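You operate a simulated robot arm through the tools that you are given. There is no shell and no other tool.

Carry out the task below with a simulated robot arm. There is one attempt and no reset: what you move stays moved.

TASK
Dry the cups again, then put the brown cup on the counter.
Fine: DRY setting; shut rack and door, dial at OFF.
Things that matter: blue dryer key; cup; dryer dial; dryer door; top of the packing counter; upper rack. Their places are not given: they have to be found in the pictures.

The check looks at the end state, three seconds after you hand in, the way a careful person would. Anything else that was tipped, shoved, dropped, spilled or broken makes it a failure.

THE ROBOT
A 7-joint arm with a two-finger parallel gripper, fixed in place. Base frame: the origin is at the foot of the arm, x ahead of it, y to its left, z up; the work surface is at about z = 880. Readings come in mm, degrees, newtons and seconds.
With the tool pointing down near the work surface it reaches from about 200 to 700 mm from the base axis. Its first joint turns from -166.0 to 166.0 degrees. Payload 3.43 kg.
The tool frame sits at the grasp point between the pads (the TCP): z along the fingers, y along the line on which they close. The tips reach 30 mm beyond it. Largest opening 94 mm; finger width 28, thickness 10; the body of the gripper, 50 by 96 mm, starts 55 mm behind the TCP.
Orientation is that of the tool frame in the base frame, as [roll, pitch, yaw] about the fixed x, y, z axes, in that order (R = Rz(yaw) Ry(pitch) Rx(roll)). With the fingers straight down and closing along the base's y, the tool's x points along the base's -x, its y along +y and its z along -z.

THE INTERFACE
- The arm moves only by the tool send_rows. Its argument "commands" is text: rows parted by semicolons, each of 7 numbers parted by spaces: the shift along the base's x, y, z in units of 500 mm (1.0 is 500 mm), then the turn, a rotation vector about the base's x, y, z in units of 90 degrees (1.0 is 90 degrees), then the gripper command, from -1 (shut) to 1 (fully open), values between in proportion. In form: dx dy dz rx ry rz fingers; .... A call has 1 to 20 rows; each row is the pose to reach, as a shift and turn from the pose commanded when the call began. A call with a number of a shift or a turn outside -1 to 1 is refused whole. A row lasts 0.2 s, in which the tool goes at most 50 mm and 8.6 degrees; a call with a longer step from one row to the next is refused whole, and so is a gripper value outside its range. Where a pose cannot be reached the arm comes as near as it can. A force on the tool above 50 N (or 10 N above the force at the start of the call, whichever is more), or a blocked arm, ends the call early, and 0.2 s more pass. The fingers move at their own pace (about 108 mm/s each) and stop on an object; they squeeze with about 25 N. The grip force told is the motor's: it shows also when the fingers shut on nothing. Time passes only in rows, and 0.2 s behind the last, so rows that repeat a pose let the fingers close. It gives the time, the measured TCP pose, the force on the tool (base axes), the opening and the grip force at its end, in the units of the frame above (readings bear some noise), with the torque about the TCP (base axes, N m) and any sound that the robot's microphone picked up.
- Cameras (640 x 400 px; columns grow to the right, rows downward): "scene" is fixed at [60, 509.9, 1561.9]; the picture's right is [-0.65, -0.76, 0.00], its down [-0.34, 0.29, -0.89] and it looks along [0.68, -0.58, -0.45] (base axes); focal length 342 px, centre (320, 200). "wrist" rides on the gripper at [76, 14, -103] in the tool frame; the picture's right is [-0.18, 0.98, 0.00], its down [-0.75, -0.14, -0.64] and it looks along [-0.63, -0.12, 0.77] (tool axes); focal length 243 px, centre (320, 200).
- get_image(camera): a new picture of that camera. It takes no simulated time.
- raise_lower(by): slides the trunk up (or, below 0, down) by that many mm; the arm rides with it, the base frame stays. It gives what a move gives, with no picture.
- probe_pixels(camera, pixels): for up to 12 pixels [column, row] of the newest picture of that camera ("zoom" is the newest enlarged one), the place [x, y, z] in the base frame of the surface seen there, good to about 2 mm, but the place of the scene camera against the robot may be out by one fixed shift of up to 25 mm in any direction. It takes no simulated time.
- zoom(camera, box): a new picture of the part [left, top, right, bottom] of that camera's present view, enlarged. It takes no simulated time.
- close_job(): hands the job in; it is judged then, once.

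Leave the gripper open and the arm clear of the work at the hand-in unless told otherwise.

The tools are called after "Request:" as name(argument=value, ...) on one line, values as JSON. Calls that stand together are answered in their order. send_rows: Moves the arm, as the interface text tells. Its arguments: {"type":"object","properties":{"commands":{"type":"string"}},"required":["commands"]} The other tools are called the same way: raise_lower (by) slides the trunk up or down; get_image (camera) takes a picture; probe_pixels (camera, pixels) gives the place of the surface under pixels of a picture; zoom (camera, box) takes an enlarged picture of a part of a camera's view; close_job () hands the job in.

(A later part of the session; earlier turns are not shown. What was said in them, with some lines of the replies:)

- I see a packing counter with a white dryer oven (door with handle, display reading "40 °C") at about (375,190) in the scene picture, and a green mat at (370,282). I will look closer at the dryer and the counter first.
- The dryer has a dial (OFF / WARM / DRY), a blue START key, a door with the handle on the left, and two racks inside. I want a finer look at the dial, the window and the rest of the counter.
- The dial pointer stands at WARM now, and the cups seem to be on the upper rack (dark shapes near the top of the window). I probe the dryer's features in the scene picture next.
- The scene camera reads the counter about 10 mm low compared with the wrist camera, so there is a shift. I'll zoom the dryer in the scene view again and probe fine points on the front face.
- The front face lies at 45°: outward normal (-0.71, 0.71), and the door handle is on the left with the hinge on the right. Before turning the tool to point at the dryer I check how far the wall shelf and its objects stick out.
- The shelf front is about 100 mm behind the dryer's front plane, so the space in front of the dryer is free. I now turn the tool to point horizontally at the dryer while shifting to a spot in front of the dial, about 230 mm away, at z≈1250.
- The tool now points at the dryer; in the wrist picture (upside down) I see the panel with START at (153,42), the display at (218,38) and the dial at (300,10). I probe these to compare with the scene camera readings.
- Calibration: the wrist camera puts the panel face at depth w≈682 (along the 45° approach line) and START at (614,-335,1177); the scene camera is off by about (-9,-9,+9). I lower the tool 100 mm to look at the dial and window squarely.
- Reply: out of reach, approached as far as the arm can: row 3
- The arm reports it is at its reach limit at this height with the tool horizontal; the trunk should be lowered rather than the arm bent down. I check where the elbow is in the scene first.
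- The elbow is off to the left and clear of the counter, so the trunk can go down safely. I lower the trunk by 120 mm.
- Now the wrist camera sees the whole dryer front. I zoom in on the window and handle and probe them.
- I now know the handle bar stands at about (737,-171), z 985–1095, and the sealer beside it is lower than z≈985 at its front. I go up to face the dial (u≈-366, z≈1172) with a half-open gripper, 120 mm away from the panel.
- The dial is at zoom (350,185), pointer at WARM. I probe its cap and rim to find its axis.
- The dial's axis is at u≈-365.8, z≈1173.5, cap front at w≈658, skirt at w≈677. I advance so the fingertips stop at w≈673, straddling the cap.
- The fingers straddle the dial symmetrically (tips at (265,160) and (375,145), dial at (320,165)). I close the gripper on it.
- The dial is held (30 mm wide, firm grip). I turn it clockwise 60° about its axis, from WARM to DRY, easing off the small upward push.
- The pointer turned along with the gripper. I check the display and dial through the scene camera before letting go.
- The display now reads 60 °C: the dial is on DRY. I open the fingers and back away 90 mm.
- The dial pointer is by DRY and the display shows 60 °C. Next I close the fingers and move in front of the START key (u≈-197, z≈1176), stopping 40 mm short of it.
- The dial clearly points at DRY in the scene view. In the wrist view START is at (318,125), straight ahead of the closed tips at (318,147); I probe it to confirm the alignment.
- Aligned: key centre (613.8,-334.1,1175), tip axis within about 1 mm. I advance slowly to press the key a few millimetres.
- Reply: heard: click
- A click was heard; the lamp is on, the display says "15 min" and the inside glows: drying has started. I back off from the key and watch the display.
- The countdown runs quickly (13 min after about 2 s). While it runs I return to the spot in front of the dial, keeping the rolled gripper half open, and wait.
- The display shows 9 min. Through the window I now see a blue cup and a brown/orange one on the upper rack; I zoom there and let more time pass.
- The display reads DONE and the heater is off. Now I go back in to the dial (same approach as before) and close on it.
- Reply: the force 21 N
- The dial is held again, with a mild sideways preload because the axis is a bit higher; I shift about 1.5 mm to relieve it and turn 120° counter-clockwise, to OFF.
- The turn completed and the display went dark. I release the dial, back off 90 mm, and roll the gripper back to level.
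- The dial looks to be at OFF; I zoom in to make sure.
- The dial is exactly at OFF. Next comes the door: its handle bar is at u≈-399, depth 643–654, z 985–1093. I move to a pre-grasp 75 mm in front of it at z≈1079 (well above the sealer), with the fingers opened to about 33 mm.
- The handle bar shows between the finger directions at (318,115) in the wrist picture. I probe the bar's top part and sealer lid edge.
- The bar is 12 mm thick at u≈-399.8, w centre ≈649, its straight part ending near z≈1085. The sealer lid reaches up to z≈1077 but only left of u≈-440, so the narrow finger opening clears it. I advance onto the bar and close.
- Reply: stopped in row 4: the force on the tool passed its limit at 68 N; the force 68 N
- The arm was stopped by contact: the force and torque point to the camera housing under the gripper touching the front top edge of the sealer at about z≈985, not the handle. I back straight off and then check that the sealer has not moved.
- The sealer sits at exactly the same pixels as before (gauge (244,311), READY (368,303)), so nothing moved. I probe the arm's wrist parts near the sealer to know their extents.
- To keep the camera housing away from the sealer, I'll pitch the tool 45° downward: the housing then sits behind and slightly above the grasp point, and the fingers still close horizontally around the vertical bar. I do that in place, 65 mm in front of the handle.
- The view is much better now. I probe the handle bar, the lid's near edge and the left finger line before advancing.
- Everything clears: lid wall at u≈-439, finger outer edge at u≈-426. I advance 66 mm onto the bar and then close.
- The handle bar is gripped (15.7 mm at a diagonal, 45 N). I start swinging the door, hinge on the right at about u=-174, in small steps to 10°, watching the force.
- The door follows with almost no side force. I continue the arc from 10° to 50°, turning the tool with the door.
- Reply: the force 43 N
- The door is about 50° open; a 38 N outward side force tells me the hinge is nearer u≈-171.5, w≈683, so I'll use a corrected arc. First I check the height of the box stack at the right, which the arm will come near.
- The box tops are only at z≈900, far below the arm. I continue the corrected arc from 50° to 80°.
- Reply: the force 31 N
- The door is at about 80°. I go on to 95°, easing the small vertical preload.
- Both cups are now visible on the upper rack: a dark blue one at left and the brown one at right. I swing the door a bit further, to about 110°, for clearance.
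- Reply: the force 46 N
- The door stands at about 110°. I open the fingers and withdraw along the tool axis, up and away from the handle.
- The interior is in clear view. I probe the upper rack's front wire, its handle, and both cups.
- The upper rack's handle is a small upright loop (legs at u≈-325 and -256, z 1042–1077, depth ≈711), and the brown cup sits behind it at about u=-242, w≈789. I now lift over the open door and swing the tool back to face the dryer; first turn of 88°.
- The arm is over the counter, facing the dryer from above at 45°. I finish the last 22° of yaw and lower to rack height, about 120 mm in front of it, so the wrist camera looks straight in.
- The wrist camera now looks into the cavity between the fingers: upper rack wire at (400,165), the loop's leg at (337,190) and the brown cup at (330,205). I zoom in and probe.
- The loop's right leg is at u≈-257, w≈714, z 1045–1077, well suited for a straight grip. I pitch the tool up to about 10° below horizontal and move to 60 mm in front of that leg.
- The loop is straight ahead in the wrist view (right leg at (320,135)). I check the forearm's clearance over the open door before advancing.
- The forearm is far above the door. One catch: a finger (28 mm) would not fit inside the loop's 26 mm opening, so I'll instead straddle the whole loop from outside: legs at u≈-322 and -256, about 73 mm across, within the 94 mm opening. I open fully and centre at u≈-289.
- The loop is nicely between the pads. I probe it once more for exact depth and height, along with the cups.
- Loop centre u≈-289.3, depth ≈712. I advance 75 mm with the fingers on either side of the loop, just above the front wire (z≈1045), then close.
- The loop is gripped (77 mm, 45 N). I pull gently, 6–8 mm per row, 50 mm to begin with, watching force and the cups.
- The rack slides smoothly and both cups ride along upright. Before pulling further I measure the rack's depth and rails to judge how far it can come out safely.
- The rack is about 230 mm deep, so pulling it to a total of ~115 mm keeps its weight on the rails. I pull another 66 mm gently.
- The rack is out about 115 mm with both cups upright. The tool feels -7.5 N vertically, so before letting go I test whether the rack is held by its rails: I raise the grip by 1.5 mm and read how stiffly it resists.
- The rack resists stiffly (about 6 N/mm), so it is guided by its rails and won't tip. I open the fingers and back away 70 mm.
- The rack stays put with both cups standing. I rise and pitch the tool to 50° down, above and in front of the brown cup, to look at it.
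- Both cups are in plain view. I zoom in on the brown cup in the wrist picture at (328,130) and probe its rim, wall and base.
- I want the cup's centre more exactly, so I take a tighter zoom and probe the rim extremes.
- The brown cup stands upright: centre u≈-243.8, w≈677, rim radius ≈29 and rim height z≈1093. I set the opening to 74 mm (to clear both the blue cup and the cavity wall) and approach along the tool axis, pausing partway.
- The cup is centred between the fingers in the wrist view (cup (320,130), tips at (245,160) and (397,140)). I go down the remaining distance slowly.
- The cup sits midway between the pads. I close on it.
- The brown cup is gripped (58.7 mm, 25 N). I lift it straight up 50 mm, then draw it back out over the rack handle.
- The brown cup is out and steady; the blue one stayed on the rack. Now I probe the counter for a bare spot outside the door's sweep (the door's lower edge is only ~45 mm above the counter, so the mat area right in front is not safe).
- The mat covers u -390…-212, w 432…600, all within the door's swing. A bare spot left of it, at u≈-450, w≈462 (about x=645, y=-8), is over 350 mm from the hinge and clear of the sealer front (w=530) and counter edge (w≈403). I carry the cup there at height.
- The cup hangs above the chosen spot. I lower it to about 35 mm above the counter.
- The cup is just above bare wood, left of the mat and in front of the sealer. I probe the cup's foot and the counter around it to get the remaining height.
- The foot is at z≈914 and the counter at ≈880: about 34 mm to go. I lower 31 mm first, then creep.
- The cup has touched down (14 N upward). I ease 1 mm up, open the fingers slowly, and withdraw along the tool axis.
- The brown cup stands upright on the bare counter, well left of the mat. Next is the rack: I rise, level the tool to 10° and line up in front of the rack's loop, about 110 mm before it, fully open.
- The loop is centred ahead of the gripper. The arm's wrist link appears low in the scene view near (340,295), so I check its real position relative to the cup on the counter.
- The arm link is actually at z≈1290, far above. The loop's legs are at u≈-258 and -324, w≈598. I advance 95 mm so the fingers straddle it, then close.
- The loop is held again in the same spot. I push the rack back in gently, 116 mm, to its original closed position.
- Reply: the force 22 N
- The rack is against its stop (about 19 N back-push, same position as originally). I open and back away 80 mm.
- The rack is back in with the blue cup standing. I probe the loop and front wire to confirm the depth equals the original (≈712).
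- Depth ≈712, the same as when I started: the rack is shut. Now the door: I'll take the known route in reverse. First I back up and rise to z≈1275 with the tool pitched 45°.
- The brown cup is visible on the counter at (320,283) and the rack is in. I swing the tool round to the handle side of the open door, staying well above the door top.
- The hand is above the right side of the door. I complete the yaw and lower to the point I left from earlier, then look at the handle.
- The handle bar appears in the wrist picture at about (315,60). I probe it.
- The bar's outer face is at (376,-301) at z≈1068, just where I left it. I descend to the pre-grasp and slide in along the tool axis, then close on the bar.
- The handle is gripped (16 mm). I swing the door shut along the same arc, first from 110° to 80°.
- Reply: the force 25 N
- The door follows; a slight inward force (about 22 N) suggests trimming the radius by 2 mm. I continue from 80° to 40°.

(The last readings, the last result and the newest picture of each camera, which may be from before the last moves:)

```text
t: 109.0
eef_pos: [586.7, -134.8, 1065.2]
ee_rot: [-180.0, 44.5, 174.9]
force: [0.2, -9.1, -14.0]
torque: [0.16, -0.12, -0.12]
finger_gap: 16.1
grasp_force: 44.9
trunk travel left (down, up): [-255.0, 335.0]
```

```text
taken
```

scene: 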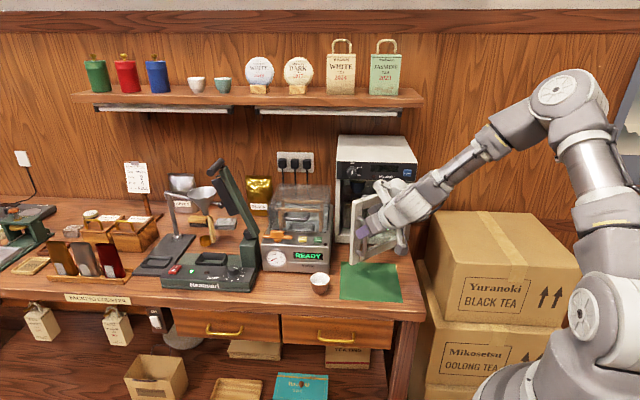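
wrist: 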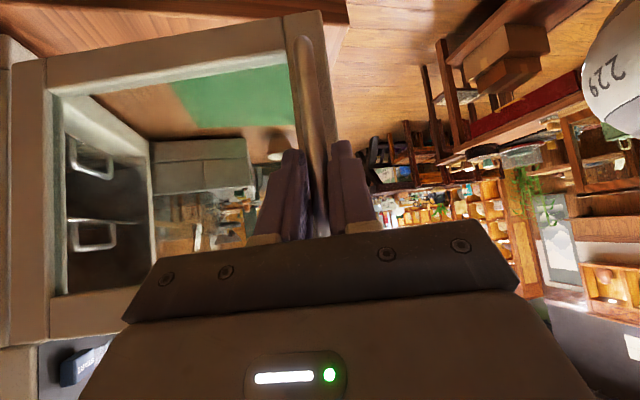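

The door is at about 40°, the cup on the counter well outside its sweep. I continue to 10°.

Request:
send_rows(commands="0.0398 -0.0006 -0.001 0 0 -0.0556 -1; 0.0794 -0.0028 -0.002 0 0 -0.1111 -1; 0.1186 -0.0084 -0.002 0 0 -0.1667 -1; 0.1574 -0.0176 -0.002 0 0 -0.2222 -1; 0.195 -0.03 -0.002 0 0 -0.2778 -1; 0.2316 -0.0456 -0.002 0 0 -0.3333 -1; 0.2316 -0.0456 -0.002 0 0 -0.3333 -1")

Request:
get_image(camera="wrist")

Request:
get_image(camera="scene")

```text
t: 110.6
eef_pos: [700.8, -152.5, 1065.2]
ee_rot: [-180.0, 44.6, 145.2]
force: [-0.1, 2.7, -2.2]
torque: [-0.32, -0.44, -0.02]
finger_gap: 16.0
grasp_force: 45.2
trunk travel left (down, up): [-255.0, 335.0]
```

```text
taken
```

wrist: 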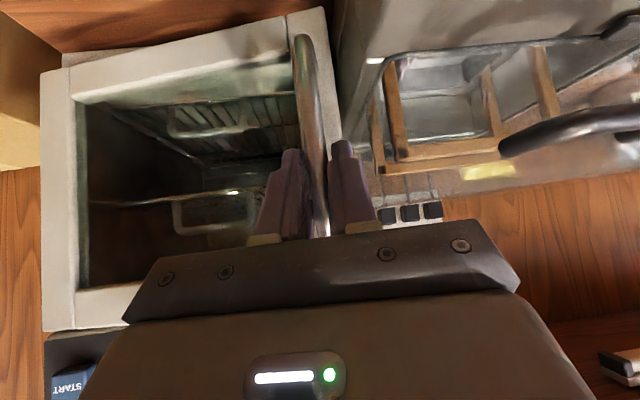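

```text
taken
```

scene: 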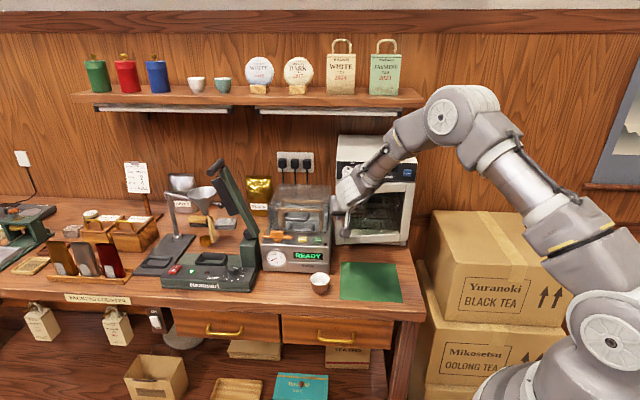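

The door is at about 10°. I bring it the last bit slowly, with a slight over-push to seat it.

Request:
send_rows(commands="0.0176 -0.0094 0 0 0 -0.0278 -1; 0.0352 -0.0188 0 0 0 -0.0556 -1; 0.0524 -0.029 0 0 0 -0.0833 -1; 0.0684 -0.0404 0 0 0 -0.1111 -1; 0.0726 -0.0446 0 0 0 -0.1111 -1; 0.0768 -0.0488 0 0 0 -0.1111 -1; 0.0768 -0.0488 0 0 0 -0.1111 -1")

Request:
get_image(camera="wrist")

Request:
zoom(camera="scene", box=[320, 125, 430, 250])

```text
t: 112.2
eef_pos: [737.3, -172.7, 1064.9]
ee_rot: [-179.8, 44.5, 135.3]
force: [-2.0, 36.7, 2.7]
torque: [0.13, 0.48, 0.15]
finger_gap: 16.0
grasp_force: 45.2
trunk travel left (down, up): [-255.0, 335.0]
```

```text
taken
```

wrist: 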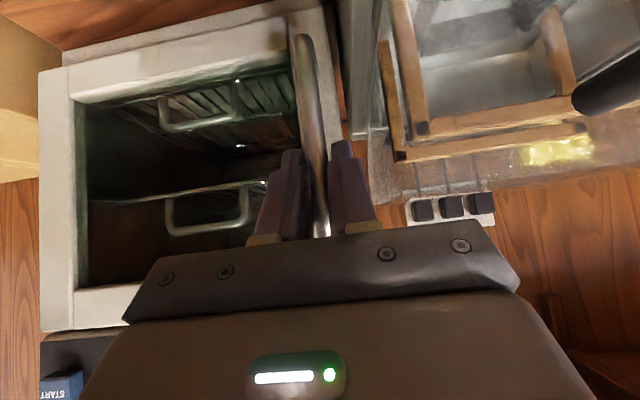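

```text
3.20 times, centred on (375, 188) of scene
```

zoom: 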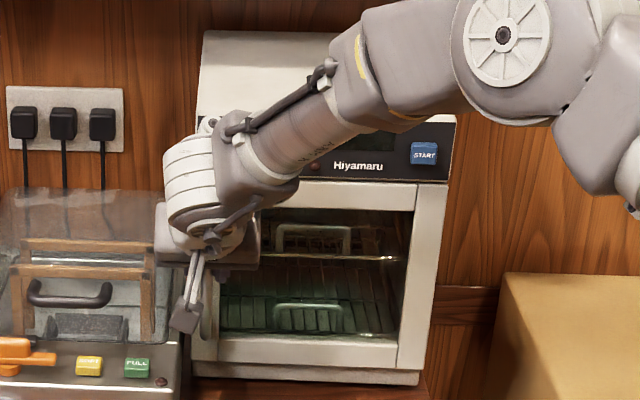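

The door seems seated (27 N back-push). I probe the door frame at several points against the panel plane (w≈682.4) to confirm it is fully shut.

Request:
probe_pixels(camera="wrist", pixels=[[55, 200], [60, 100], [180, 60], [325, 30], [340, 90], [90, 305], [110, 300], [265, 40]])

```text
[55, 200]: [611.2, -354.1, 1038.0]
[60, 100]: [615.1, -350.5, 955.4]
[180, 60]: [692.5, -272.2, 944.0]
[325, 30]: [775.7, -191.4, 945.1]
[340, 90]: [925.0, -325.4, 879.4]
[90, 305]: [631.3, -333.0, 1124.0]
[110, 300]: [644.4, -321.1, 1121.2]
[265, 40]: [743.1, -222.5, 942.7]
```

All points lie at w≈682–684: the door is flush shut. I open the fingers and withdraw straight back, then look at the handle region.

Request:
send_rows(commands="0 0 0 0 0 0 -0.6; 0 0 0 0 0 0 -0.25; 0 0 0 0 0 0 -0.25; 0 0 0 0 0 0 -0.25; -0.02 0.02 0 0 0 0 -0.25; -0.05 0.05 0 0 0 0 -0.25; -0.1 0.1 0 0 0 0 -0.25; -0.1 0.1 0 0 0 0 -0.25")

Request:
get_image(camera="wrist")

Request:
probe_pixels(camera="wrist", pixels=[[325, 60], [345, 220], [130, 200], [120, 120], [220, 95], [335, 150], [290, 85]])

```text
t: 114.0
eef_pos: [690.1, -130.7, 1066.3]
ee_rot: [-179.9, 44.5, 135.2]
force: [0.7, 0.2, -0.2]
torque: [0.0, 0.0, -0.01]
finger_gap: 35.3
grasp_force: 0.0
trunk travel left (down, up): [-255.0, 335.0]
```

```text
taken
```

wrist: 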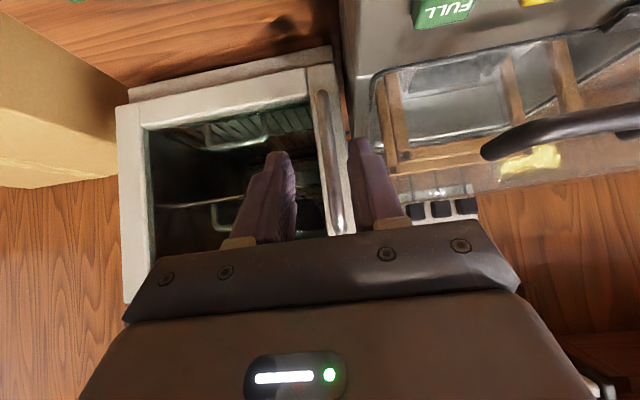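

```text
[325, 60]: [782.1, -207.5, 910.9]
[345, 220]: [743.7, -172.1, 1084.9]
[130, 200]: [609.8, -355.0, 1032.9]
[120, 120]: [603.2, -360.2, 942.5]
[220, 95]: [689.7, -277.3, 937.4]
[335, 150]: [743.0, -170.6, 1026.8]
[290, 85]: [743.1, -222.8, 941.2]
```

The door stays shut. I move the arm up and away, opening the gripper fully.

Request:
send_rows(commands="-0.05 0.05 0.02 0 0 0 -0.25; -0.105 0.09 0.07 0 0 0 0; -0.16 0.11 0.13 0 0 0 0.5; -0.21 0.11 0.2 0 0 0 1; -0.26 0.105 0.27 0 0 0 1; -0.3 0.095 0.34 0 0 0 1; -0.33 0.085 0.41 0 0 0 1; -0.348 0.078 0.46 0 0 0 1; -0.348 0.078 0.46 0 0 0 1")

Request:
get_image(camera="scene")

Request:
get_image(camera="wrist")

```text
t: 116.0
eef_pos: [514.9, -92.0, 1295.7]
ee_rot: [-179.9, 44.5, 135.2]
force: [-0.4, 0.3, 0.5]
torque: [0.05, -0.02, 0.01]
finger_gap: 94.0
grasp_force: 0.0
trunk travel left (down, up): [-255.0, 335.0]
```

```text
taken
```

scene: 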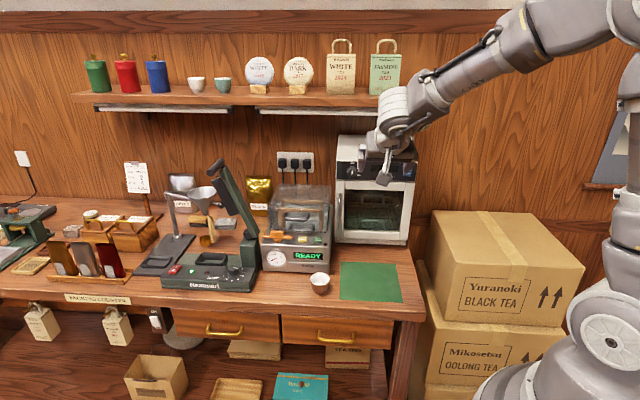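

```text
taken
```

wrist: 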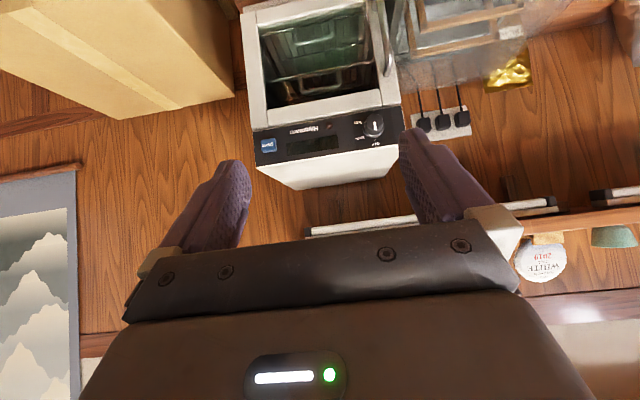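

Everything looks in order. I make final close-up checks of the dial, the door and the cup.

Request:
zoom(camera="wrist", box=[230, 0, 430, 190])

Request:
zoom(camera="scene", box=[240, 180, 430, 310])

Request:
zoom(camera="scene", box=[295, 260, 345, 300])

Request:
probe_pixels(camera="wrist", pixels=[[258, 110], [300, 110], [350, 100], [385, 90], [250, 60], [392, 60], [260, 150], [398, 115]])

```text
2.11 times, centred on (330, 95) of wrist
```

zoom: 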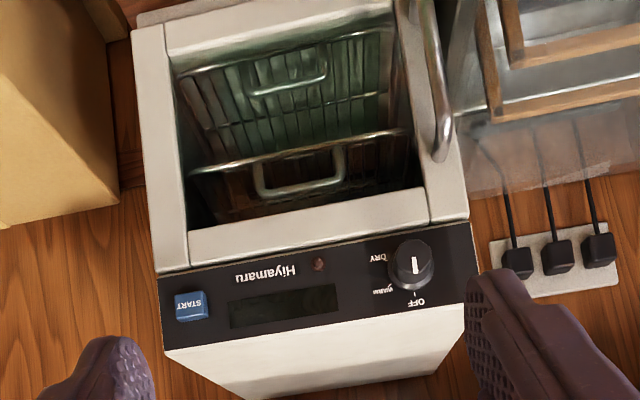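

```text
3.08 times, centred on (335, 245) of scene
```

zoom: 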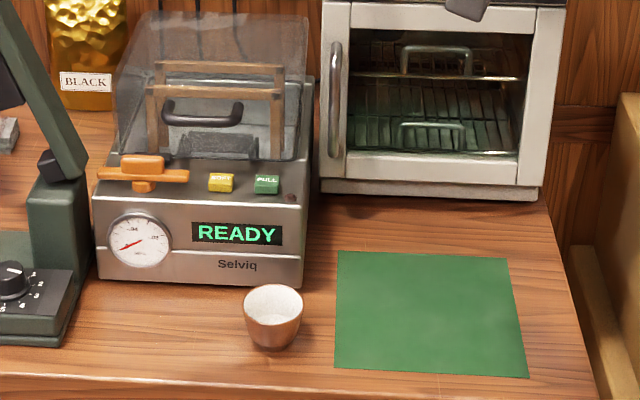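

```text
10.00 times, centred on (320, 280) of scene
```

zoom: 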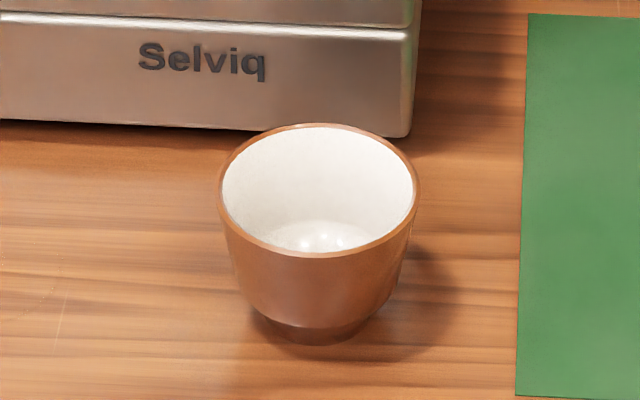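

```text
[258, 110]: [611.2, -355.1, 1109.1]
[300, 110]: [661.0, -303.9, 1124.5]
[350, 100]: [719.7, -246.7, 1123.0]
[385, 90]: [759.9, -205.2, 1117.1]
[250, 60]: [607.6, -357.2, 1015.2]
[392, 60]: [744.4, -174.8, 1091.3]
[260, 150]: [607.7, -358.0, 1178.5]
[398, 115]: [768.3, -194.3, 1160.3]
```

Final state as I see it:
- **Dial:** it points to OFF and the display is dark.
- **Door:** flush, with its frame at w≈682–683, the same plane as the panel.
- **Upper rack:** shut.
- **Brown cup:** upright on the bare counter, clear of the mat and the door's sweep.
- **Sealer and other items:** unmoved.
- **Gripper and arm:** the gripper is open and the arm is clear.

I hand in the job.

Request:
close_job()

```text
The job is handed in.
```

The cups were dried again on the DRY setting. The 15-minute cycle ran through to DONE before I opened the door. The brown cup now stands upright on the bare counter, to the left of the green mat.

- **Dryer:** the dial is at OFF, and the upper rack and door are shut. I measured the rack back at its starting depth and the door flush with the panel.
- **Other cup:** the blue cup stayed on the upper rack. I last saw it standing there just before I closed the door.
- **One bump:** on the way to the door handle, the camera housing under the gripper touched the front edge of the sealer, peaking at 68 N. I backed off and compared pictures; the sealer had not moved.

The gripper is open and the arm is clear of the work. The job is handed in, and I have not seen the result of the check.
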